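You operate a simulated robot arm through the tools that you are given. There is no shell and no other tool. Be economical: measure what you need, move in short steps, check, and stop when the job is done.

The job below is to be done with a simulated two-armed robot. You get a single attempt, and the scene is never put back.

## Task
Twist the cedar scent to 0 and shelve it; stand the linen scent on the console at 3.
Fine: hold each jar while you twist; the old jar goes on the table shelf, the third jar stays as it is.

It is judged by the outcome, as a careful person would: the job done as asked, and still so three seconds after it is handed in. It fails if anything else is knocked over, pushed out of place, dropped, spilled or broken.

## Robot
Two 7-joint arms with two-finger parallel grippers on one trunk, on a base that drives. Base frame: it is fixed to the floor where the robot stands at the start and does not move with it; the origin is under the middle of the robot, x ahead of it, y to its left, z up. Readings come in mm, degrees, newtons and seconds.
The left shoulder is at the start at [60, 143, 955], the right one opposite. With the tool pointing down near the work surface each hand reaches from about 320 to 740 mm from the robot's upright axis, wherever it stands, measured 20 degrees to its own side. Places, roughly: black twist top [500, -100, 900]; console [-2000, 500, 800]; purple twist top [500, -500, 900]; table shelf [600, -500, 500]; teal twist top [500, -300, 900]. Payload 1.57 kg a hand.
The TCP of each hand is the grasp point between the finger pads, 30 mm short of the fingertips. In the tool frame z runs along the fingers and y along their closing line. Largest opening 110 mm; finger width 24, thickness 12; the body of the gripper, 48 by 112 mm, starts 78 mm behind the TCP.
Orientation is that of the tool frame in the base frame, as a unit quaternion [w, x, y, z]. With the fingers straight down and closing along the base's y, the tool's x points along the base's -x, its y along +y and its z along -z.

## Interface
- The arms move only by the tool servo_tool. It takes "left_rows", "right_rows" or both (then of equal length, played together; a hand with none holds still); each is a list that holds one entry, the list of rows, each a list of 7 numbers: the shift along the tool's x, y, z in mm, then the turn, a rotation vector about the tool's x, y, z in degrees, then the opening, from 0 (shut) to 1 (fully open). In form: [[[tx, ty, tz, ax, ay, az, claw], ...]]. A call has 1 to 10 rows; each row shifts and turns the commanded pose from where the row before left it, along the tool's axes as they then stand. Each row takes 0.2 s and may step no farther than 50 mm and 8.6 degrees from the row before; otherwise, or with a gripper value out of range, the whole call is refused. Where a pose cannot be reached the arm comes as near as it can. A force on the tool above 40 N (or 10 N above the force at the start of the call, whichever is more), or a blocked arm, ends the call early, and 0.2 s more pass. The fingers move at their own pace (about 45 mm/s each) and stop on an object; they squeeze with about 32 N. The grip force told is the motor's: it shows also when the fingers shut on nothing. Time passes only in rows, and 0.2 s behind the last, so rows that do not move let the fingers close. The reply holds the time, the measured pose of the TCP, the force on the tool along the base axes, the opening and the grip force, in the units named above and with some noise, with the torque about the TCP (base axes, N m) and any sound that the robot's microphone picked up.
- Cameras (640 x 400 px; columns grow to the right, rows downward): "scene" is now at [31, -57.2, 1563.7]; the picture's right is [-0.58, -0.81, 0.00], its down [-0.65, 0.47, -0.60] and it looks along [0.49, -0.35, -0.80] (base axes); focal length 275 px, centre (320, 200). "left" rides on the left gripper at [70, -16, -141] in its tool frame; the picture's right is [0.23, 0.97, 0.00], its down [-0.86, 0.20, -0.48] and it looks along [-0.47, 0.11, 0.88] (tool axes); focal length 222 px, centre (320, 200). "right" rides on the right gripper at [70, 16, -141] in its tool frame; the picture's right is [-0.23, 0.97, 0.00], its down [-0.86, -0.20, -0.48] and it looks along [-0.47, -0.11, 0.88] (tool axes); focal length 222 px, centre (320, 200). There is no depth. A picture from a camera that has moved, and an enlarged one, comes with that camera's place and axes in the base frame and with its lens. The place of the scene camera against the robot may be out by one fixed shift of up to 18 mm in any direction.
- grab_frame(camera): a new picture of that camera. The clock stands still meanwhile.
- slide_trunk(by): slides the trunk up (or, below 0, down) by that many mm; the arms and the scene camera ride with it, the base frame stays. It gives what a move gives, with no picture.
- drive_base(legs): drives the robot by 1 to 6 legs, each [ahead, left, turn to the left] in mm, mm and degrees, along the robot's own axes; the way and the turn of a leg run together, so that a leg with both is an arc; at most 1500 mm and 180 degrees a leg. The arms and the cameras ride along, it lands a little off, and it stops where it bumps. It gives what a move gives.
- aim_head(pan, tilt): turns the head with the scene camera to pan (to the left, within 86 degrees either way) and tilt (down, from -29 to 69), counted from straight ahead of the robot. It gives what a move gives.
- inspect(camera, box): a new picture of the part [left, top, right, bottom] of that camera's present view, enlarged. The clock stands still meanwhile.
- finish_job(): hands the job in; it is judged then, once.

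Go step by step. Nothing tells you exact positions but the pictures and the camera data: compare them with the known pose of the tool, close in by small moves and look again before you grip or let go. The budget is 120 turns and 88 pictures, counting those below and the enlarged ones. Unless the task says otherwise, let go and move clear before handing in, and close with one line.

The tools are called as name(argument=value, ...) on one line, values as JSON. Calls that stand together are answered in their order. servo_tool: Moves the arms, as the interface text tells. Its arguments: {"type":"object","properties":{"left_rows":{"type":"array"},"right_rows":{"type":"array"}},"required":[]} The other tools are called the same way: slide_trunk (by) slides the trunk up or down; drive_base (legs) drives the base; aim_head (pan, tilt) turns the head that bears the scene camera; grab_frame (camera) takes a picture; inspect (camera, box) takes an enlarged picture of a part of a camera's view; finish_job () hands the job in.

At the start:

```text
clock: 0.0
left_eef_pos: [388.0, -42.5, 1145.7]
left_tool_rot: [0.002, 0.001, 1.0, -0.002]
left_contact_force: [0.0, 0.6, 0.5]
left_ft_torque: [0.01, 0.01, 0.02]
left_grip_width: 110.0
left_grip_force: 0.1
right_eef_pos: [344.1, -384.6, 1087.3]
right_tool_rot: [0.0, 0.0, 1.0, 0.0]
right_contact_force: [0.1, 0.1, 0.0]
right_ft_torque: [0.01, -0.02, 0.0]
right_grip_width: 110.0
right_grip_force: 0.1
trunk travel left (down, up): [-553.0, 37.0]
robot x, y, heading: [-1.3, -2.1, 0.2]
head pan, tilt: [-35.5, 53.4]
```

scene: 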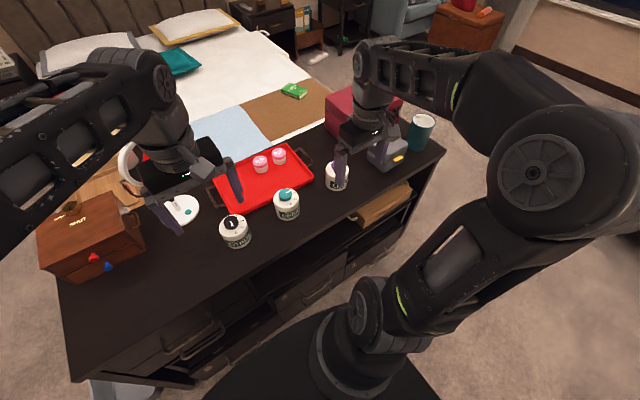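
right: 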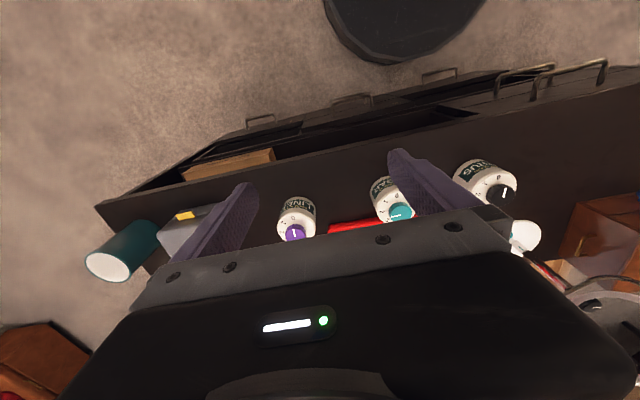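
left: 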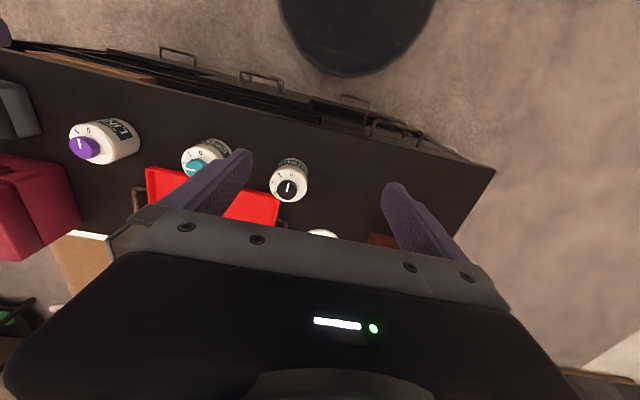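

I see three white jars with black, teal and purple tops on the table; the purple one seems to read LINEN. I'll enlarge the views to read labels and dials.

inspect(camera="scene", box=[200, 150, 360, 250])

inspect(camera="right", box=[260, 140, 540, 260])

inspect(camera="left", box=[50, 100, 330, 220])

```text
4.00 times, centred on (280, 200) of scene
camera zoom: at [31.0, -57.2, 1563.7], right [-0.58, -0.81, 0.0], down [-0.65, 0.47, -0.6], along [0.49, -0.35, -0.8], focal length 1101 px, centre (480, 200)
```

zoom: 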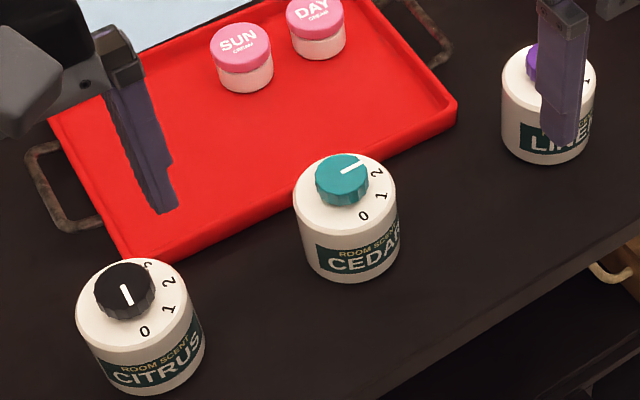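

```text
2.29 times, centred on (400, 200) of right
camera zoom: at [274.5, -369.3, 1228.8], right [0.23, 0.97, 0.0], down [0.86, -0.2, 0.48], along [0.47, -0.11, -0.88], focal length 508 px, centre (137, 200)
```

zoom: 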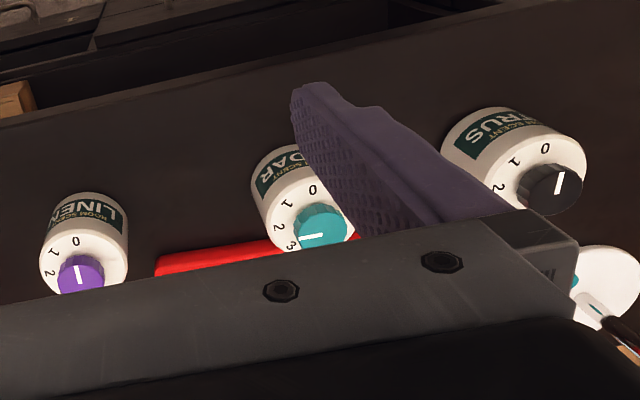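

```text
2.29 times, centred on (190, 160) of left
camera zoom: at [316.3, -58.9, 1287.3], right [-0.23, 0.97, 0.0], down [0.85, 0.2, 0.48], along [0.47, 0.11, -0.88], focal length 508 px, centre (617, 291)
```

zoom: 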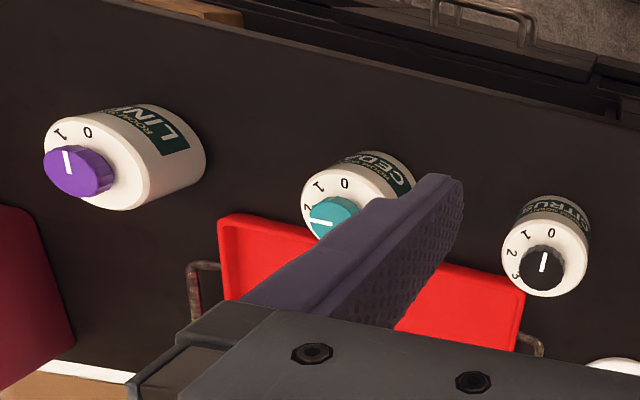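

The jars are CITRUS (black), CEDAR (teal, near 3) at about (531,-268) and LINEN (purple, at 0) at about (538,-482), knob tops near z 860. I'll back off to see the open shelf under the table top.

drive_base(legs=[[-550, 0, 0]])

aim_head(pan=-25, tilt=40)

grab_frame(camera="scene")

```text
clock: 3.2
left_eef_pos: [-166.5, -41.1, 1145.9]
left_tool_rot: [0.003, -0.006, 1.0, -0.001]
left_contact_force: [1.1, -0.1, -0.2]
left_ft_torque: [0.03, 0.0, 0.0]
left_grip_width: 110.3
left_grip_force: 0.1
right_eef_pos: [-208.8, -382.6, 1088.8]
right_tool_rot: [0.0, -0.006, 1.0, -0.001]
right_contact_force: [-0.4, 0.0, -0.3]
right_ft_torque: [0.0, 0.0, 0.05]
right_grip_width: 110.2
right_grip_force: 0.0
trunk travel left (down, up): [-553.0, 37.0]
robot x, y, heading: [-555.3, -4.9, 0.5]
head pan, tilt: [-35.5, 53.4]
```

```text
clock: 4.0
left_eef_pos: [-166.9, -41.0, 1146.0]
left_tool_rot: [0.001, -0.006, 1.0, 0.0]
left_contact_force: [-0.5, -0.8, 0.3]
left_ft_torque: [0.01, 0.03, 0.01]
left_grip_width: 109.8
left_grip_force: 0.1
right_eef_pos: [-206.1, -383.2, 1087.6]
right_tool_rot: [0.0, -0.005, 1.0, 0.0]
right_contact_force: [-0.2, 0.2, -0.1]
right_ft_torque: [0.05, -0.02, 0.04]
right_grip_width: 109.7
right_grip_force: 0.0
trunk travel left (down, up): [-553.0, 37.0]
robot x, y, heading: [-555.8, -4.7, 0.8]
head pan, tilt: [-25.0, 40.0]
```

```text
81 pictures are left
camera scene: at [-506.3, -53.0, 1582.3], right [-0.41, -0.91, 0.0], down [-0.59, 0.27, -0.77], along [0.7, -0.32, -0.64], focal length 275 px, centre (320, 200)
```

scene: 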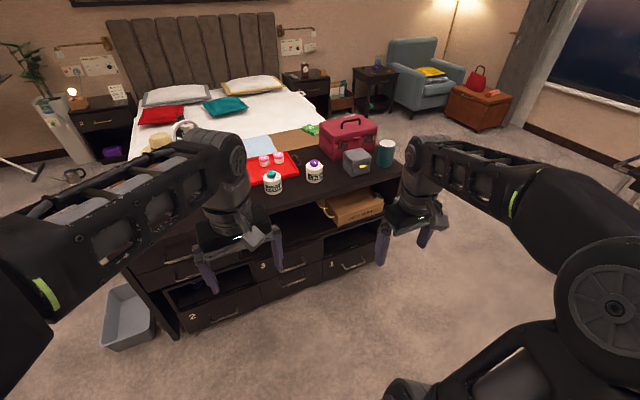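

The table has an open shelf bay just under its top. I lower the trunk to look into it.

slide_trunk(by=-500)

aim_head(pan=-25, tilt=28)

grab_frame(camera="scene")

```text
refused: -500 is not a number from -400 to 400
```

```text
clock: 4.7
left_eef_pos: [-166.4, -42.1, 1146.1]
left_tool_rot: [0.002, -0.007, 1.0, 0.0]
left_contact_force: [0.1, -0.4, -0.2]
left_ft_torque: [0.02, -0.03, -0.02]
left_grip_width: 109.9
left_grip_force: 0.0
right_eef_pos: [-206.3, -383.7, 1087.1]
right_tool_rot: [0.0, -0.006, 1.0, 0.0]
right_contact_force: [0.5, -0.2, -0.5]
right_ft_torque: [-0.03, 0.03, 0.0]
right_grip_width: 110.0
right_grip_force: 0.1
trunk travel left (down, up): [-553.0, 37.0]
robot x, y, heading: [-553.1, -5.2, 0.9]
head pan, tilt: [-25.0, 28.0]
```

```text
80 pictures are left
camera scene: at [-500.6, -55.5, 1600.8], right [-0.41, -0.91, 0.0], down [-0.43, 0.19, -0.88], along [0.8, -0.36, -0.47], focal length 275 px, centre (320, 200)
```

scene: 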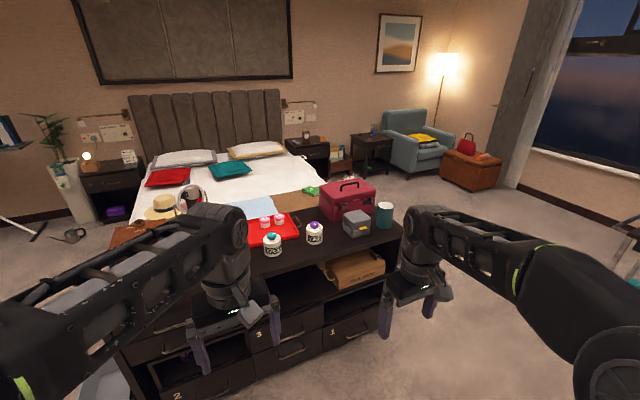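

slide_trunk(by=-400)

grab_frame(camera="scene")

```text
clock: 8.5
left_eef_pos: [-166.0, -41.5, 746.3]
left_tool_rot: [0.002, -0.007, 1.0, -0.001]
left_contact_force: [-0.6, -0.3, 0.1]
left_ft_torque: [-0.01, -0.02, -0.01]
left_grip_width: 110.1
left_grip_force: 0.1
right_eef_pos: [-206.4, -383.4, 686.7]
right_tool_rot: [0.0, -0.005, 1.0, 0.0]
right_contact_force: [0.0, 0.4, 0.3]
right_ft_torque: [-0.02, 0.01, 0.01]
right_grip_width: 110.2
right_grip_force: 0.0
trunk travel left (down, up): [-153.0, 437.0]
robot x, y, heading: [-555.2, -2.5, 0.3]
head pan, tilt: [-25.0, 28.0]
```

```text
79 pictures are left
camera scene: at [-500.7, -55.4, 1200.9], right [-0.41, -0.91, 0.0], down [-0.43, 0.19, -0.88], along [0.8, -0.36, -0.47], focal length 275 px, centre (320, 200)
```

scene: 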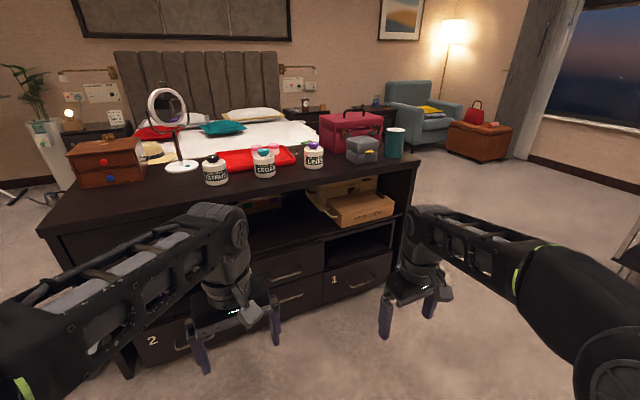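

inspect(camera="scene", box=[180, 130, 440, 292])

```text
2.46 times, centred on (310, 211) of scene
camera zoom: at [-500.7, -55.4, 1200.9], right [-0.41, -0.91, 0.0], down [-0.43, 0.19, -0.88], along [0.8, -0.36, -0.47], focal length 677 px, centre (345, 173)
```

zoom: 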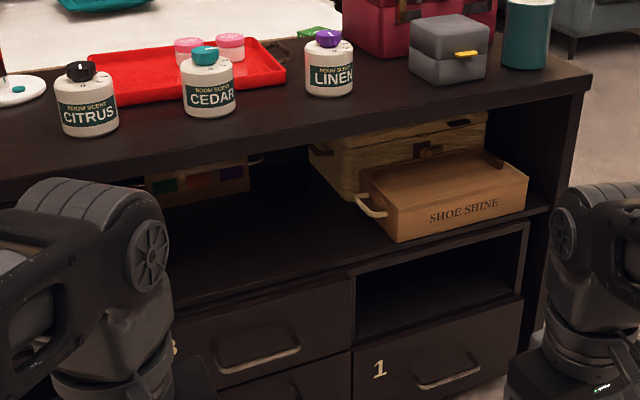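

The shelf bay (floor about z 455, opening to about 715, front edge about x 445) is free around y -400. I raise the trunk again and pitch the right hand forward by 60° to serve as jar holder.

slide_trunk(by=400)

servo_tool(right_rows=[[[0, 0, 0, 0, -8.57, 0, 1], [0, 0, 0, 0, -8.57, 0, 1], [0, 0, 0, 0, -8.57, 0, 1], [0, 0, 0, 0, -8.57, 0, 1], [0, 0, 0, 0, -8.57, 0, 1], [0, 0, 0, 0, -8.57, 0, 1], [0, 0, 0, 0, -8.57, 0, 1], [0, 0, 0, 0, 0, 0, 1]]])

aim_head(pan=-25, tilt=50)

grab_frame(camera="right")

grab_frame(camera="scene")

```text
clock: 12.3
left_eef_pos: [-165.7, -41.2, 1145.8]
left_tool_rot: [0.002, -0.006, 1.0, -0.001]
left_contact_force: [0.7, 0.7, 0.0]
left_ft_torque: [0.0, 0.01, 0.0]
left_grip_width: 110.4
left_grip_force: 0.1
right_eef_pos: [-205.4, -384.4, 1086.9]
right_tool_rot: [0.0, -0.005, 1.0, 0.0]
right_contact_force: [-0.1, -0.9, 0.0]
right_ft_torque: [0.0, 0.0, 0.0]
right_grip_width: 110.0
right_grip_force: 0.1
trunk travel left (down, up): [-553.0, 37.0]
robot x, y, heading: [-555.1, -5.5, 0.5]
head pan, tilt: [-25.0, 28.0]
```

```text
clock: 14.2
left_eef_pos: [-166.3, -41.5, 1145.8]
left_tool_rot: [0.001, -0.007, 1.0, -0.001]
left_contact_force: [0.2, -0.2, -0.2]
left_ft_torque: [-0.01, 0.01, 0.02]
left_grip_width: 110.1
left_grip_force: 0.0
right_eef_pos: [-197.0, -406.3, 1101.3]
right_tool_rot: [0.499, -0.006, 0.866, 0.004]
right_contact_force: [-0.9, 0.8, -0.4]
right_ft_torque: [0.01, 0.0, 0.01]
right_grip_width: 109.8
right_grip_force: 0.0
right hand out of reach, approached as far as the arm can: row 6, 7
trunk travel left (down, up): [-553.0, 37.0]
robot x, y, heading: [-551.2, -2.7, 0.8]
head pan, tilt: [-25.0, 28.0]
```

```text
clock: 15.0
left_eef_pos: [-165.8, -40.8, 1146.2]
left_tool_rot: [0.001, -0.007, 1.0, -0.001]
left_contact_force: [-0.1, -0.6, 0.1]
left_ft_torque: [0.0, -0.04, 0.01]
left_grip_width: 110.0
left_grip_force: 0.0
right_eef_pos: [-197.8, -407.3, 1102.1]
right_tool_rot: [0.499, -0.005, 0.867, 0.004]
right_contact_force: [0.5, -0.4, -1.1]
right_ft_torque: [0.0, 0.03, 0.0]
right_grip_width: 110.1
right_grip_force: 0.0
trunk travel left (down, up): [-553.0, 37.0]
robot x, y, heading: [-557.0, -1.7, 0.6]
head pan, tilt: [-25.0, 50.0]
```

```text
77 pictures are left
camera right: at [-353.9, -394.0, 1111.6], right [0.1, 0.97, 0.2], down [0.02, -0.2, 0.98], along [0.99, -0.1, -0.04], focal length 222 px, centre (320, 200)
```

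right: 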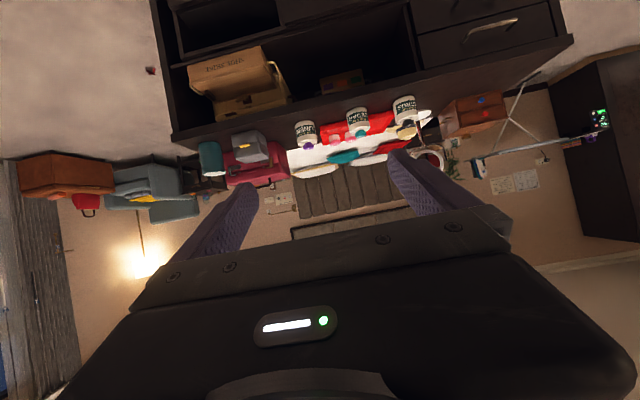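

```text
76 pictures are left
camera scene: at [-513.6, -49.6, 1568.2], right [-0.41, -0.91, 0.0], down [-0.7, 0.32, -0.64], along [0.59, -0.27, -0.77], focal length 275 px, centre (320, 200)
```

scene: 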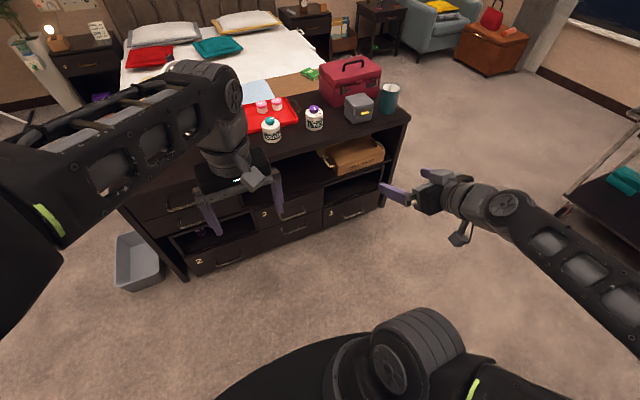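

I now lower and extend the right hand to grasp height in the free space ahead of the table.

servo_tool(right_rows=[[[23.1, 17.6, 35.3, 0, 0, 0, 1], [23.1, 17.6, 35.3, 0, 0, 0, 1], [23.1, 17.6, 35.3, 0, 0, 0, 1], [23.1, 17.6, 35.3, 0, 0, 0, 1], [23.1, 17.6, 35.3, 0, 0, 0, 1], [23.1, 17.6, 35.3, 0, 0, 0, 1], [23.1, 17.6, 35.3, 0, 0, 0, 1], [23.1, 17.6, 35.3, 0, 0, 0, 1], [0, 0, 0, 0, 0, 0, 1]]])

```text
clock: 17.0
left_eef_pos: [-166.0, -41.0, 1147.0]
left_tool_rot: [0.002, -0.006, 1.0, -0.001]
left_contact_force: [-0.3, -0.1, 0.0]
left_ft_torque: [0.01, 0.0, 0.0]
left_grip_width: 110.0
left_grip_force: 0.1
right_eef_pos: [-22.4, -303.7, 810.1]
right_tool_rot: [0.5, -0.005, 0.866, 0.002]
right_contact_force: [0.5, -0.1, 0.0]
right_ft_torque: [-0.02, 0.02, 0.0]
right_grip_width: 110.0
right_grip_force: 0.1
right hand out of reach, approached as far as the arm can: row 1, 2, 3
trunk travel left (down, up): [-553.0, 37.0]
robot x, y, heading: [-554.5, -3.8, 0.8]
head pan, tilt: [-25.0, 50.0]
```

drive_base(legs=[[435, 0, 0]])

aim_head(pan=-25, tilt=45)

grab_frame(camera="right")

grab_frame(camera="scene")

```text
clock: 19.7
left_eef_pos: [275.8, -37.7, 1146.0]
left_tool_rot: [0.001, -0.004, 1.0, -0.001]
left_contact_force: [-0.5, -0.2, 0.9]
left_ft_torque: [0.02, 0.03, 0.01]
left_grip_width: 110.2
left_grip_force: 0.0
right_eef_pos: [418.4, -301.9, 809.7]
right_tool_rot: [0.5, -0.003, 0.866, 0.002]
right_contact_force: [0.1, -0.5, -0.2]
right_ft_torque: [0.01, 0.02, -0.01]
right_grip_width: 110.0
right_grip_force: 0.1
trunk travel left (down, up): [-553.0, 37.0]
robot x, y, heading: [-109.5, 0.2, 0.2]
head pan, tilt: [-25.0, 50.0]
```

```text
clock: 20.4
left_eef_pos: [273.1, -38.0, 1146.9]
left_tool_rot: [0.001, -0.004, 1.0, -0.002]
left_contact_force: [-0.4, -0.6, -0.2]
left_ft_torque: [-0.01, 0.02, 0.0]
left_grip_width: 110.1
left_grip_force: 0.0
right_eef_pos: [419.4, -301.4, 812.1]
right_tool_rot: [0.5, -0.004, 0.866, 0.003]
right_contact_force: [-0.3, -0.6, 0.7]
right_ft_torque: [0.03, 0.01, -0.02]
right_grip_width: 110.2
right_grip_force: 0.0
trunk travel left (down, up): [-553.0, 37.0]
robot x, y, heading: [-116.8, 6.2, 0.6]
head pan, tilt: [-25.0, 45.0]
```

```text
75 pictures are left
camera right: at [260.8, -287.6, 821.2], right [0.11, 0.97, 0.2], down [0.01, -0.2, 0.98], along [0.99, -0.1, -0.04], focal length 222 px, centre (320, 200)
```

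right: 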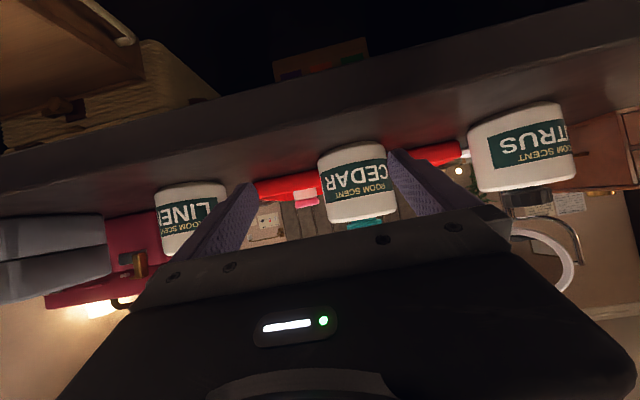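

```text
74 pictures are left
camera scene: at [-68.7, -47.3, 1575.0], right [-0.42, -0.91, 0.0], down [-0.64, 0.29, -0.71], along [0.64, -0.29, -0.71], focal length 275 px, centre (320, 200)
```

scene: 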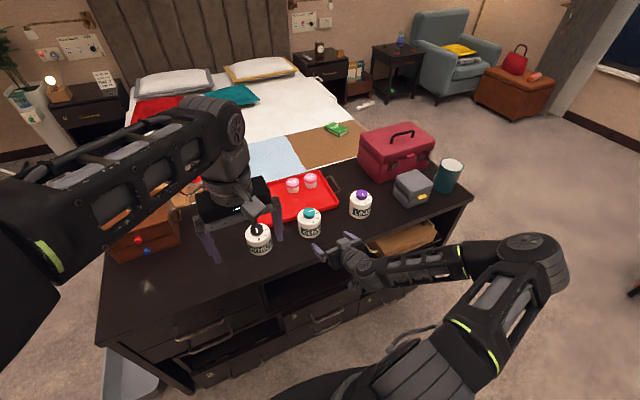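

Cedar's centre works out at y ≈ -267, x ≈ 533. I shift the right hand sideways and part-way forward, then look.

servo_tool(right_rows=[[[0, 17, 0, 0, 0, 0, 1], [0, 17, 0, 0, 0, 0, 1], [-13, 0, 25, 0, 0, 0, 1], [-13, 0, 25, 0, 0, 0, 1], [0, 0, 0, 0, 0, 0, 1]]])

grab_frame(camera="right")

inspect(camera="scene", box=[240, 170, 400, 270])

```text
clock: 21.6
left_eef_pos: [274.7, -39.2, 1145.6]
left_tool_rot: [0.002, -0.004, 1.0, 0.0]
left_contact_force: [-0.4, 1.2, -1.0]
left_ft_torque: [-0.01, 0.01, 0.03]
left_grip_width: 109.8
left_grip_force: 0.1
right_eef_pos: [473.0, -267.0, 810.0]
right_tool_rot: [0.5, -0.003, 0.866, 0.003]
right_contact_force: [-0.6, 0.2, -0.2]
right_ft_torque: [-0.02, 0.0, 0.01]
right_grip_width: 110.0
right_grip_force: 0.1
trunk travel left (down, up): [-553.0, 37.0]
robot x, y, heading: [-114.5, 2.5, 0.5]
head pan, tilt: [-25.0, 45.0]
```

```text
73 pictures are left
camera right: at [315.9, -253.7, 819.6], right [0.11, 0.97, 0.2], down [0.02, -0.2, 0.98], along [0.99, -0.1, -0.04], focal length 222 px, centre (320, 200)
```

right: 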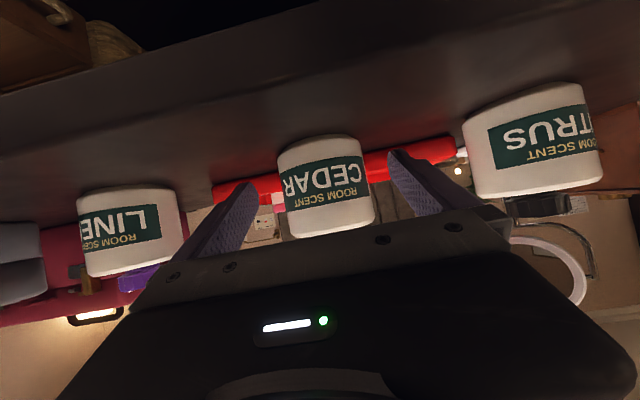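

```text
4.00 times, centred on (320, 220) of scene
camera zoom: at [-68.8, -47.3, 1575.1], right [-0.42, -0.91, 0.0], down [-0.64, 0.29, -0.71], along [0.64, -0.29, -0.71], focal length 1101 px, centre (320, 120)
```

zoom: 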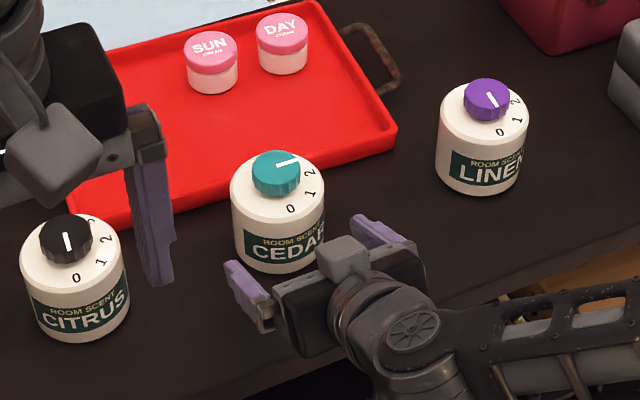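

Jar is centred between the fingers. I advance the last 60 mm and close.

servo_tool(right_rows=[[[-13, 0, 27, 0, 0, 0, 1], [-13, 0, 27, 0, 0, 0, 1], [0, 0, 0, 0, 0, 0, 1]]])

grab_frame(camera="right")

inspect(camera="scene", box=[240, 170, 400, 270])

```text
clock: 22.4
left_eef_pos: [273.8, -37.7, 1146.2]
left_tool_rot: [0.002, -0.005, 1.0, -0.002]
left_contact_force: [-0.7, -0.5, 0.1]
left_ft_torque: [-0.04, 0.0, -0.03]
left_grip_width: 109.7
left_grip_force: 0.0
right_eef_pos: [534.0, -266.3, 805.2]
right_tool_rot: [0.5, -0.003, 0.866, 0.002]
right_contact_force: [0.3, 0.1, -1.0]
right_ft_torque: [0.04, -0.01, -0.02]
right_grip_width: 109.9
right_grip_force: 0.1
trunk travel left (down, up): [-553.0, 37.0]
robot x, y, heading: [-113.6, 2.7, 0.5]
head pan, tilt: [-25.0, 45.0]
```

```text
71 pictures are left
camera right: at [375.6, -252.9, 814.3], right [0.11, 0.97, 0.2], down [0.02, -0.2, 0.98], along [0.99, -0.1, -0.04], focal length 222 px, centre (320, 200)
```

right: 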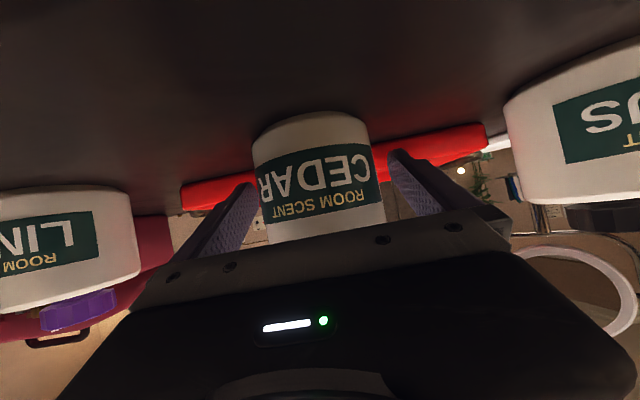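

```text
4.00 times, centred on (320, 220) of scene
camera zoom: at [-68.8, -47.3, 1575.1], right [-0.42, -0.91, 0.0], down [-0.64, 0.29, -0.71], along [0.64, -0.29, -0.71], focal length 1101 px, centre (320, 120)
```

zoom: 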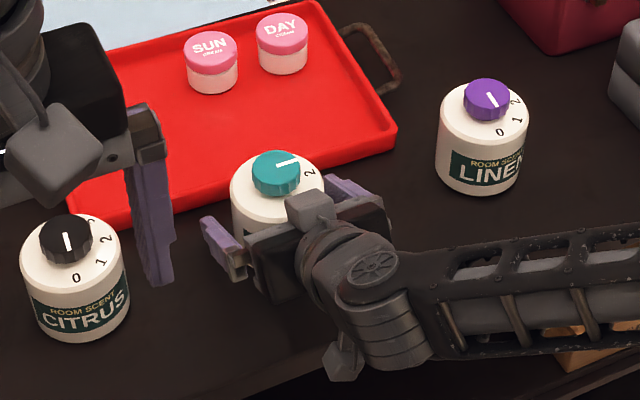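

servo_tool(right_rows=[[[0, 0, 0, 0, 0, 0, 0.6], [0, 0, 0, 0, 0, 0, 0.5], [0, 0, 0, 0, 0, 0, 0.3], [0, 0, 0, 0, 0, 0, 0.3], [0, 0, 0, 0, 0, 0, 0.3]]])

```text
clock: 23.6
left_eef_pos: [274.7, -37.7, 1145.5]
left_tool_rot: [0.003, -0.004, 1.0, -0.001]
left_contact_force: [0.4, -0.2, -0.5]
left_ft_torque: [0.01, -0.01, -0.01]
left_grip_width: 110.0
left_grip_force: 0.1
right_eef_pos: [531.8, -266.4, 804.3]
right_tool_rot: [0.499, -0.003, 0.866, 0.002]
right_contact_force: [-0.5, -0.9, 0.1]
right_ft_torque: [-0.04, -0.01, 0.02]
right_grip_width: 83.3
right_grip_force: 31.7
trunk travel left (down, up): [-553.0, 37.0]
robot x, y, heading: [-113.8, -0.2, 0.7]
head pan, tilt: [-25.0, 45.0]
```

Gripped at 83 mm. I lift cedar by 90 mm and bring it toward the middle in front of the table.

servo_tool(right_rows=[[[-26, 0, -15, 0, 0, 0, 0.3], [-26, 0, -15, 0, 0, 0, 0.3], [-26, 0, -15, 0, 0, 0, 0.3], [0, 0, 0, 0, 0, 0, 0.3], [18, 35, -25, 0, 0, 0, 0.3], [18, 35, -25, 0, 0, 0, 0.3], [18, 35, -25, 0, 0, 0, 0.3], [18, 35, -25, 0, 0, 0, 0.3], [0, 0, 0, 0, 0, 0, 0.3]]])

grab_frame(camera="scene")

grab_frame(camera="left")

```text
clock: 25.6
left_eef_pos: [274.5, -38.1, 1145.4]
left_tool_rot: [0.001, -0.004, 1.0, -0.001]
left_contact_force: [-0.4, -0.8, 0.5]
left_ft_torque: [0.02, 0.03, -0.01]
left_grip_width: 110.0
left_grip_force: 0.1
right_eef_pos: [409.8, -128.7, 881.5]
right_tool_rot: [0.5, -0.003, 0.866, 0.002]
right_contact_force: [-0.5, -0.1, -1.4]
right_ft_torque: [0.03, 0.0, -0.02]
right_grip_width: 82.9
right_grip_force: 32.1
trunk travel left (down, up): [-553.0, 37.0]
robot x, y, heading: [-116.9, 4.0, 0.4]
head pan, tilt: [-25.0, 45.0]
```

```text
69 pictures are left
camera scene: at [-68.5, -47.6, 1575.0], right [-0.42, -0.91, 0.0], down [-0.64, 0.29, -0.71], along [0.64, -0.29, -0.71], focal length 275 px, centre (320, 200)
```

scene: 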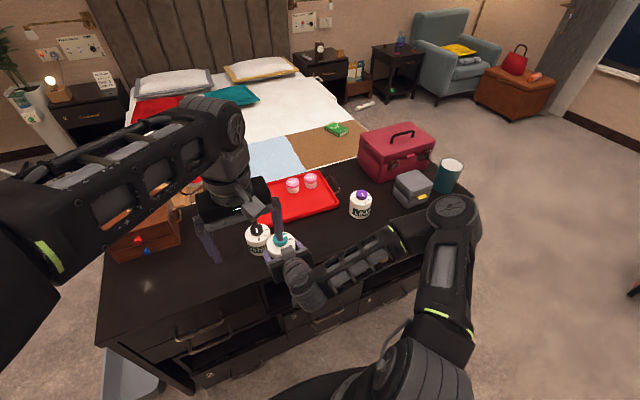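

```text
68 pictures are left
camera left: at [203.3, -55.5, 1287.2], right [-0.24, 0.97, 0.0], down [0.85, 0.21, 0.48], along [0.47, 0.11, -0.88], focal length 222 px, centre (320, 200)
```

left: 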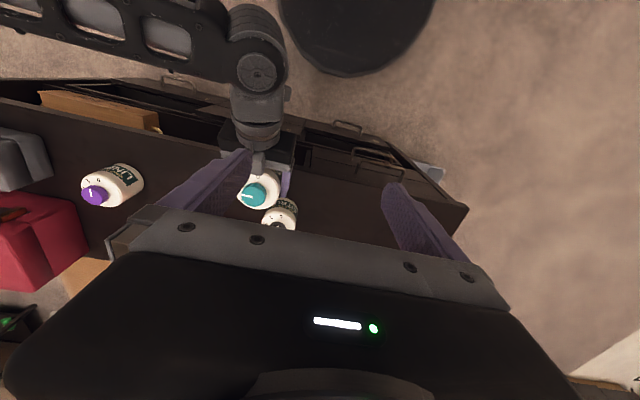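

inspect(camera="left", box=[220, 150, 316, 240])

inspect(camera="scene", box=[232, 210, 328, 270])

```text
4.44 times, centred on (268, 195) of left
camera zoom: at [203.3, -55.5, 1287.2], right [-0.24, 0.97, 0.0], down [0.85, 0.21, 0.48], along [0.47, 0.11, -0.88], focal length 987 px, centre (551, 222)
```

zoom: 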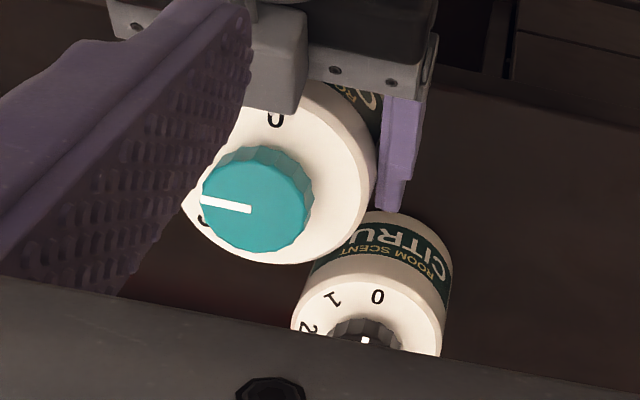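

```text
6.67 times, centred on (280, 240) of scene
camera zoom: at [-68.5, -47.6, 1575.0], right [-0.42, -0.91, 0.0], down [-0.64, 0.29, -0.71], along [0.64, -0.29, -0.71], focal length 1835 px, centre (587, -67)
```

zoom: 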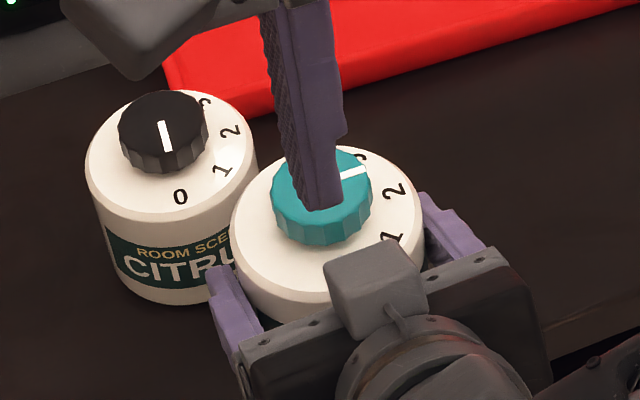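

Reading the geometry, the numbers are 45° apart (0 toward the robot, rising counter-clockwise); cedar's pointer is on 2, so it needs 90° clockwise. I bring the left hand over the knob at about (410,-128).

servo_tool(left_rows=[[[-27.1, -18, 23, 0, 0, 0, 0.6], [-27.1, -18, 23, 0, 0, 0, 0.6], [-27.1, -18, 23, 0, 0, 0, 0.6], [-27.1, -18, 23, 0, 0, 0, 0.6], [-27.1, -18, 23, 0, 0, 0, 0.6], [0, 0, 0, 0, 0, 0, 0.6]]])

grab_frame(camera="left")

inspect(camera="scene", box=[200, 170, 360, 270])

```text
clock: 26.9
left_eef_pos: [410.7, -125.7, 1032.5]
left_tool_rot: [0.001, -0.005, 1.0, 0.0]
left_contact_force: [-0.5, -0.3, -0.2]
left_ft_torque: [0.0, -0.01, 0.0]
left_grip_width: 66.0
left_grip_force: 0.2
right_eef_pos: [409.2, -126.7, 879.8]
right_tool_rot: [0.5, -0.004, 0.866, 0.002]
right_contact_force: [-0.2, 0.2, -1.1]
right_ft_torque: [0.01, 0.02, 0.0]
right_grip_width: 83.3
right_grip_force: 32.0
trunk travel left (down, up): [-553.0, 37.0]
robot x, y, heading: [-114.1, -1.7, 0.5]
head pan, tilt: [-25.0, 45.0]
```

```text
65 pictures are left
camera left: at [340.0, -143.2, 1173.1], right [-0.24, 0.97, 0.0], down [0.85, 0.21, 0.48], along [0.47, 0.11, -0.88], focal length 222 px, centre (320, 200)
```

left: 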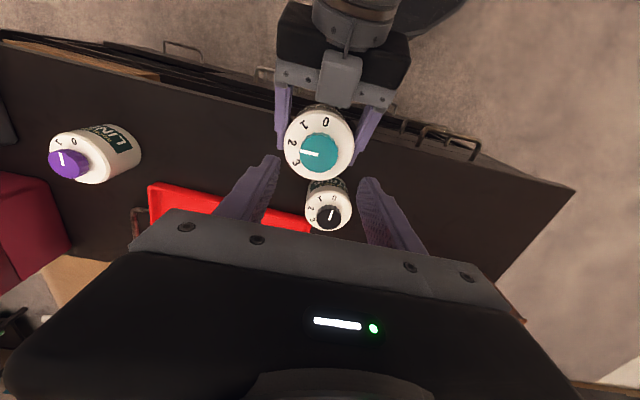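

```text
4.00 times, centred on (280, 220) of scene
camera zoom: at [-68.9, -47.0, 1575.1], right [-0.42, -0.91, 0.0], down [-0.64, 0.29, -0.71], along [0.64, -0.29, -0.71], focal length 1101 px, centre (480, 120)
```

zoom: 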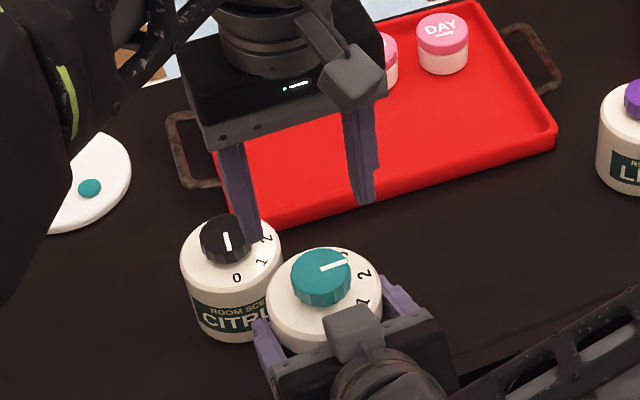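

inspect(camera="left", box=[270, 100, 370, 190])

```text
4.44 times, centred on (320, 145) of left
camera zoom: at [340.0, -143.2, 1173.1], right [-0.24, 0.97, 0.0], down [0.85, 0.21, 0.48], along [0.47, 0.11, -0.88], focal length 987 px, centre (320, 444)
```

zoom: 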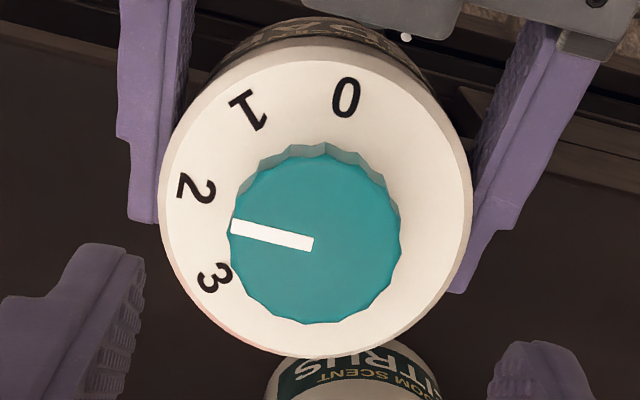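

The pointer sits exactly at 2 (both ~270.8°), with 0 at ~178.5°. I descend the left fingers around the knob, stopping just above the lid.

servo_tool(left_rows=[[[-2, -2.5, 40, 0, 0, 0, 0.6], [0, 0, 25, 0, 0, 0, 0.6], [0, 0, 15, 0, 0, 0, 0.6], [0, 0, 0, 0, 0, 0, 0.6]]])

inspect(camera="left", box=[200, 20, 440, 170])

inspect(camera="scene", box=[220, 190, 348, 270])

```text
clock: 27.9
left_eef_pos: [413.1, -129.1, 950.2]
left_tool_rot: [0.002, -0.004, 1.0, -0.001]
left_contact_force: [-0.4, -0.4, 0.3]
left_ft_torque: [0.0, 0.01, 0.02]
left_grip_width: 65.7
left_grip_force: 0.0
right_eef_pos: [411.0, -128.9, 880.9]
right_tool_rot: [0.5, -0.004, 0.866, 0.003]
right_contact_force: [0.2, 0.6, -2.5]
right_ft_torque: [-0.01, -0.02, -0.01]
right_grip_width: 83.0
right_grip_force: 31.5
trunk travel left (down, up): [-553.0, 37.0]
robot x, y, heading: [-114.4, 1.1, 0.3]
head pan, tilt: [-25.0, 45.0]
```

```text
2.67 times, centred on (320, 95) of left
camera zoom: at [341.8, -146.3, 1091.7], right [-0.24, 0.97, 0.0], down [0.85, 0.21, 0.48], along [0.47, 0.11, -0.88], focal length 592 px, centre (320, 480)
```

zoom: 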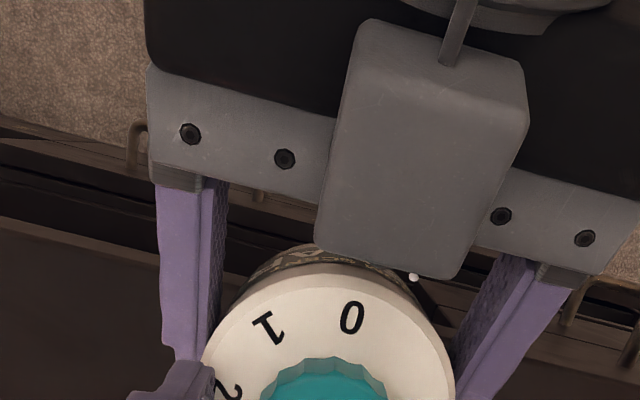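

```text
5.00 times, centred on (284, 230) of scene
camera zoom: at [-68.4, -47.3, 1575.1], right [-0.42, -0.91, 0.0], down [-0.64, 0.29, -0.71], along [0.64, -0.29, -0.71], focal length 1376 px, centre (500, 50)
```

zoom: 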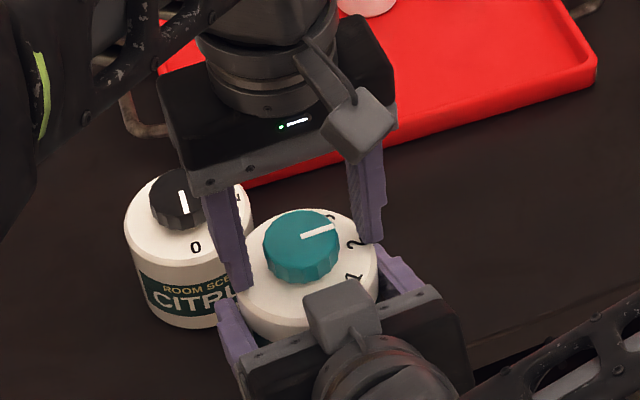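

Fingers straddle the knob with no contact forces. I close on the knob.

servo_tool(left_rows=[[[0, 0, 0, 0, 0, 0, 0.4], [0, 0, 0, 0, 0, 0, 0.2], [0, 0, 0, 0, 0, 0, 0.2], [0, 0, 0, 0, 0, 0, 0.2]]])

inspect(camera="scene", box=[220, 190, 348, 270])

```text
clock: 28.9
left_eef_pos: [413.9, -128.7, 950.0]
left_tool_rot: [0.001, -0.005, 1.0, 0.001]
left_contact_force: [0.9, 6.8, -0.6]
left_ft_torque: [-0.14, -0.03, -0.02]
left_grip_width: 40.6
left_grip_force: 31.7
right_eef_pos: [410.7, -128.5, 880.1]
right_tool_rot: [0.499, -0.003, 0.866, 0.001]
right_contact_force: [0.5, -6.8, -0.9]
right_ft_torque: [0.69, 0.02, 0.0]
right_grip_width: 82.7
right_grip_force: 31.9
trunk travel left (down, up): [-553.0, 37.0]
robot x, y, heading: [-115.2, 0.9, 0.5]
head pan, tilt: [-25.0, 45.0]
```

```text
5.00 times, centred on (284, 230) of scene
camera zoom: at [-68.3, -47.3, 1575.0], right [-0.42, -0.91, 0.0], down [-0.64, 0.29, -0.71], along [0.64, -0.29, -0.71], focal length 1376 px, centre (500, 50)
```

zoom: 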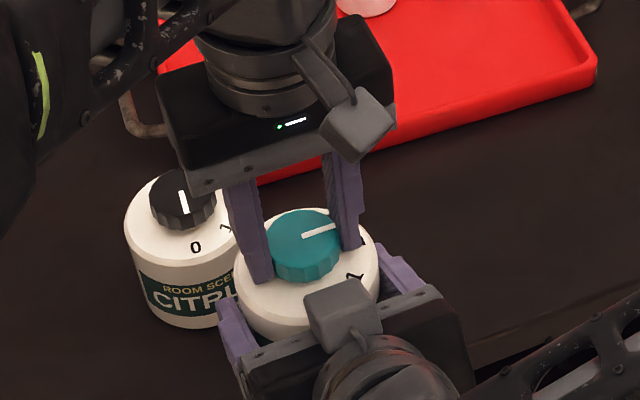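

Knob gripped at 41 mm. I begin turning clockwise (about +tool z) by a first 34°.

servo_tool(left_rows=[[[0, 1.5, 0, 0, 0, 0, 0.2], [0, 0, 0, 0, 0, 8.5, 0.2], [0, 0, 0, 0, 0, 8.5, 0.2], [0, 0, 0, 0, 0, 8.5, 0.2], [0, 0, 0, 0, 0, 8.5, 0.2], [0, 0, 0, 0, 0, 0, 0.2]]])

inspect(camera="scene", box=[220, 190, 348, 270])

```text
clock: 30.4
left_eef_pos: [414.4, -128.3, 951.5]
left_tool_rot: [0.002, 0.288, 0.957, -0.001]
left_contact_force: [-0.7, 1.2, -6.1]
left_ft_torque: [0.35, -0.02, -0.04]
left_grip_width: 40.9
left_grip_force: 32.0
right_eef_pos: [410.7, -127.9, 881.9]
right_tool_rot: [0.501, -0.004, 0.866, 0.003]
right_contact_force: [0.1, -1.4, 6.1]
right_ft_torque: [-0.24, 0.03, 0.04]
right_grip_width: 83.0
right_grip_force: 31.9
trunk travel left (down, up): [-553.0, 37.0]
robot x, y, heading: [-113.4, -3.0, 0.5]
head pan, tilt: [-25.0, 45.0]
```

```text
5.00 times, centred on (284, 230) of scene
camera zoom: at [-68.4, -47.3, 1575.0], right [-0.42, -0.91, 0.0], down [-0.64, 0.29, -0.71], along [0.64, -0.29, -0.71], focal length 1376 px, centre (500, 50)
```

zoom: 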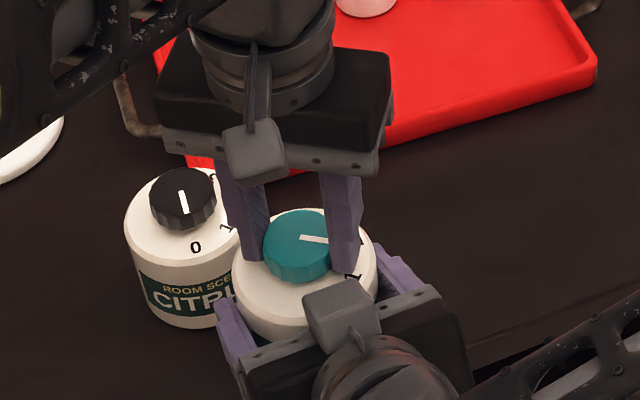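

The knob follows the fingers (34° so far). I turn the remaining 56°.

servo_tool(left_rows=[[[0, 0, 0, 0, 0, 8, 0.2], [0, 0, 0, 0, 0, 8, 0.2], [0, 0, 0, 0, 0, 8, 0.2], [0, 0, 0, 0, 0, 8, 0.2], [0, 0, 0, 0, 0, 8, 0.2], [0, 0, 0, 0, 0, 8, 0.2], [0, 0, 0, 0, 0, 8, 0.2], [0, 0, 0, 0, 0, 0, 0.2]]])

inspect(camera="scene", box=[220, 190, 348, 270])

```text
clock: 32.1
left_eef_pos: [411.9, -128.6, 951.0]
left_tool_rot: [0.001, 0.705, 0.709, 0.001]
left_contact_force: [-4.0, 0.0, -13.2]
left_ft_torque: [-0.4, 0.46, 0.03]
left_grip_width: 40.9
left_grip_force: 32.0
right_eef_pos: [409.7, -128.6, 881.7]
right_tool_rot: [0.501, -0.004, 0.866, 0.002]
right_contact_force: [4.8, 0.1, 12.4]
right_ft_torque: [0.39, -0.25, -0.01]
right_grip_width: 83.1
right_grip_force: 31.9
trunk travel left (down, up): [-553.0, 37.0]
robot x, y, heading: [-109.4, 0.3, 0.7]
head pan, tilt: [-25.0, 45.0]
```

```text
5.00 times, centred on (284, 230) of scene
camera zoom: at [-68.3, -47.3, 1575.0], right [-0.42, -0.91, 0.0], down [-0.64, 0.29, -0.71], along [0.64, -0.29, -0.71], focal length 1376 px, centre (500, 50)
```

zoom: 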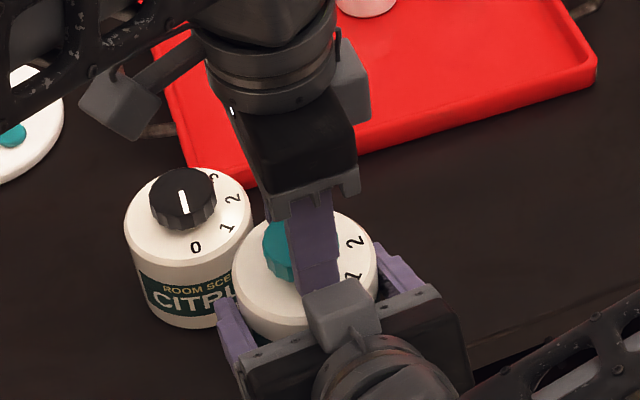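

Turned 90°. I open slightly, raise the left hand clear and check the reading.

servo_tool(left_rows=[[[0, 0, 0, 0, 0, 0, 0.52], [0, 0, 0, 0, 0, 0, 0.52], [0, 0, 0, 0, 0, 0, 0.52], [0, 0, -25, 0, 0, 0, 0.52], [0, 0, -40, 0, 0, 0, 0.52], [0, 0, -50, 0, 0, 0, 0.52], [0, -40, 0, 0, 0, 0, 0.52], [0, 0, 0, 0, 0, 0, 0.52]]])

grab_frame(camera="left")

inspect(camera="scene", box=[220, 190, 348, 270])

```text
clock: 34.0
left_eef_pos: [373.5, -128.0, 1040.0]
left_tool_rot: [0.001, 0.704, 0.71, 0.0]
left_contact_force: [-0.4, 0.8, 0.7]
left_ft_torque: [-0.01, -0.03, 0.01]
left_grip_width: 57.3
left_grip_force: 0.0
left hand out of reach, approached as far as the arm can: row 6
right_eef_pos: [410.5, -128.1, 880.5]
right_tool_rot: [0.499, -0.003, 0.867, 0.002]
right_contact_force: [-0.6, -0.1, -1.3]
right_ft_torque: [-0.02, 0.0, -0.02]
right_grip_width: 83.3
right_grip_force: 32.0
trunk travel left (down, up): [-553.0, 37.0]
robot x, y, heading: [-114.0, 2.3, 0.3]
head pan, tilt: [-25.0, 45.0]
```

```text
57 pictures are left
camera left: at [354.3, -58.5, 1180.8], right [0.97, 0.24, 0.0], down [0.21, -0.85, 0.48], along [0.12, -0.47, -0.88], focal length 222 px, centre (320, 200)
```

left: 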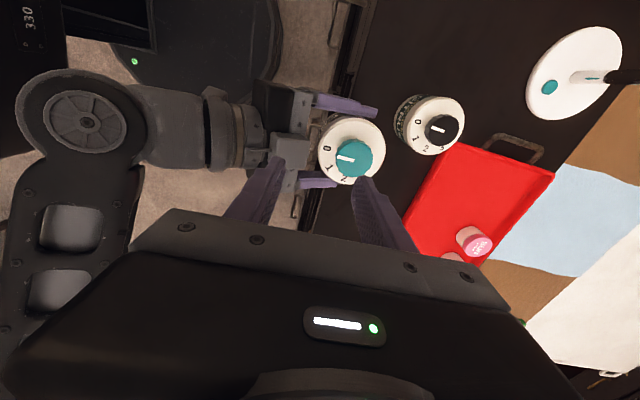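

```text
5.00 times, centred on (284, 230) of scene
camera zoom: at [-67.5, -47.6, 1575.0], right [-0.42, -0.91, 0.0], down [-0.64, 0.29, -0.71], along [0.64, -0.29, -0.71], focal length 1376 px, centre (500, 50)
```

zoom: 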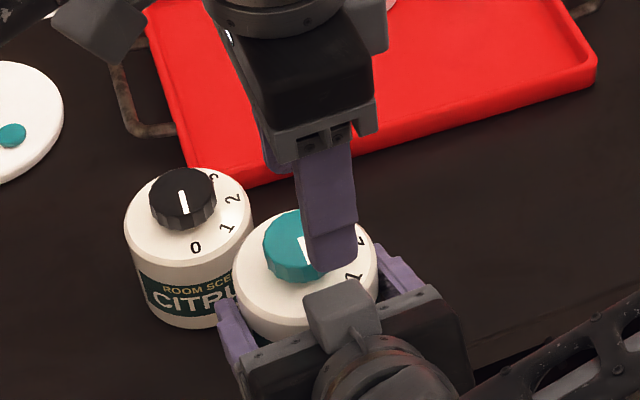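

inspect(camera="left", box=[305, 105, 401, 195])

```text
4.44 times, centred on (353, 150) of left
camera zoom: at [354.3, -58.5, 1180.8], right [0.97, 0.24, 0.0], down [0.21, -0.85, 0.48], along [0.12, -0.47, -0.88], focal length 987 px, centre (173, 422)
```

zoom: 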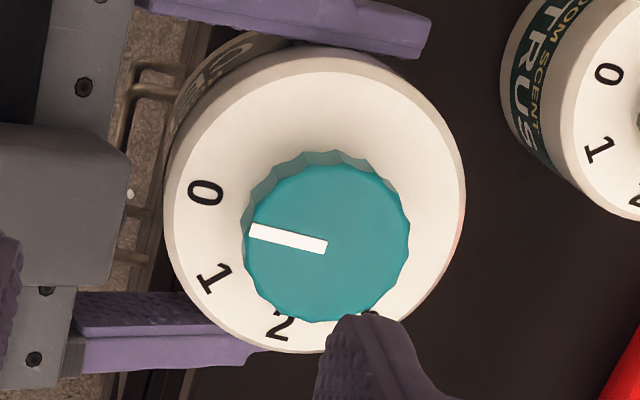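

Cedar's pointer is at 180.5° against the 0 mark at ~179.7°, so cedar is at 0. I move the left hand aside and rotate it back.

servo_tool(left_rows=[[[33, 0, 0, 0, 0, 0, 0.6], [33, 0, 0, 0, 0, 0, 0.6], [33, 0, 0, 0, 0, 0, 0.6], [0, 0, 0, 0, 0, -8.5, 0.8], [0, 0, 0, 0, 0, -8.5, 1], [0, 0, 0, 0, 0, -8.5, 1], [0, 0, 0, 0, 0, -8.5, 1], [0, 0, 0, 0, 0, -8.5, 1], [0, 0, 0, 0, 0, -8.5, 1], [0, 0, 0, 0, 0, -8.5, 1]]])

servo_tool(left_rows=[[[0, 0, 0, 0, 0, -8, 1], [0, 0, 0, 0, 0, -8, 1], [0, 0, 0, 0, 0, -8, 1], [0, 0, 0, 0, 0, -6, 1], [33, 0, -35, 0, 0, 0, 1], [33, 0, -35, 0, 0, 0, 1], [33, 0, -35, 0, 0, 0, 1], [0, 0, 0, 0, 0, 0, 1]]])

drive_base(legs=[[-350, 0, 0], [0, -270, 0]])

```text
clock: 36.1
left_eef_pos: [373.0, -30.0, 1043.5]
left_tool_rot: [0.001, 0.258, 0.966, 0.0]
left_contact_force: [0.7, -0.2, -0.7]
left_ft_torque: [-0.04, 0.01, -0.01]
left_grip_width: 110.1
left_grip_force: 0.1
right_eef_pos: [411.2, -128.0, 879.6]
right_tool_rot: [0.5, -0.003, 0.866, 0.002]
right_contact_force: [0.6, 0.3, -2.3]
right_ft_torque: [0.03, 0.0, 0.0]
right_grip_width: 83.1
right_grip_force: 32.2
trunk travel left (down, up): [-553.0, 37.0]
robot x, y, heading: [-112.0, 3.5, 0.5]
head pan, tilt: [-25.0, 45.0]
```

```text
clock: 38.0
left_eef_pos: [273.9, -29.0, 1145.3]
left_tool_rot: [0.002, -0.001, 1.0, -0.001]
left_contact_force: [-1.3, -0.9, -0.1]
left_ft_torque: [-0.01, 0.03, -0.01]
left_grip_width: 109.9
left_grip_force: 0.1
right_eef_pos: [410.7, -129.0, 879.4]
right_tool_rot: [0.499, -0.004, 0.867, 0.002]
right_contact_force: [-0.3, -0.9, -1.4]
right_ft_torque: [0.0, 0.04, 0.0]
right_grip_width: 82.8
right_grip_force: 31.3
trunk travel left (down, up): [-553.0, 37.0]
robot x, y, heading: [-115.0, -1.5, 0.5]
head pan, tilt: [-25.0, 45.0]
```

```text
clock: 41.7
left_eef_pos: [-78.3, -302.6, 1145.2]
left_tool_rot: [0.002, 0.002, 1.0, -0.002]
left_contact_force: [-0.2, 0.1, -0.5]
left_ft_torque: [0.02, -0.03, 0.01]
left_grip_width: 110.1
left_grip_force: 0.1
right_eef_pos: [58.3, -400.1, 880.0]
right_tool_rot: [0.5, -0.001, 0.866, 0.001]
right_contact_force: [-0.1, -1.1, -2.8]
right_ft_torque: [0.02, 0.0, -0.02]
right_grip_width: 83.0
right_grip_force: 32.1
trunk travel left (down, up): [-553.0, 37.0]
robot x, y, heading: [-460.8, -270.0, 0.4]
head pan, tilt: [-25.0, 45.0]
```

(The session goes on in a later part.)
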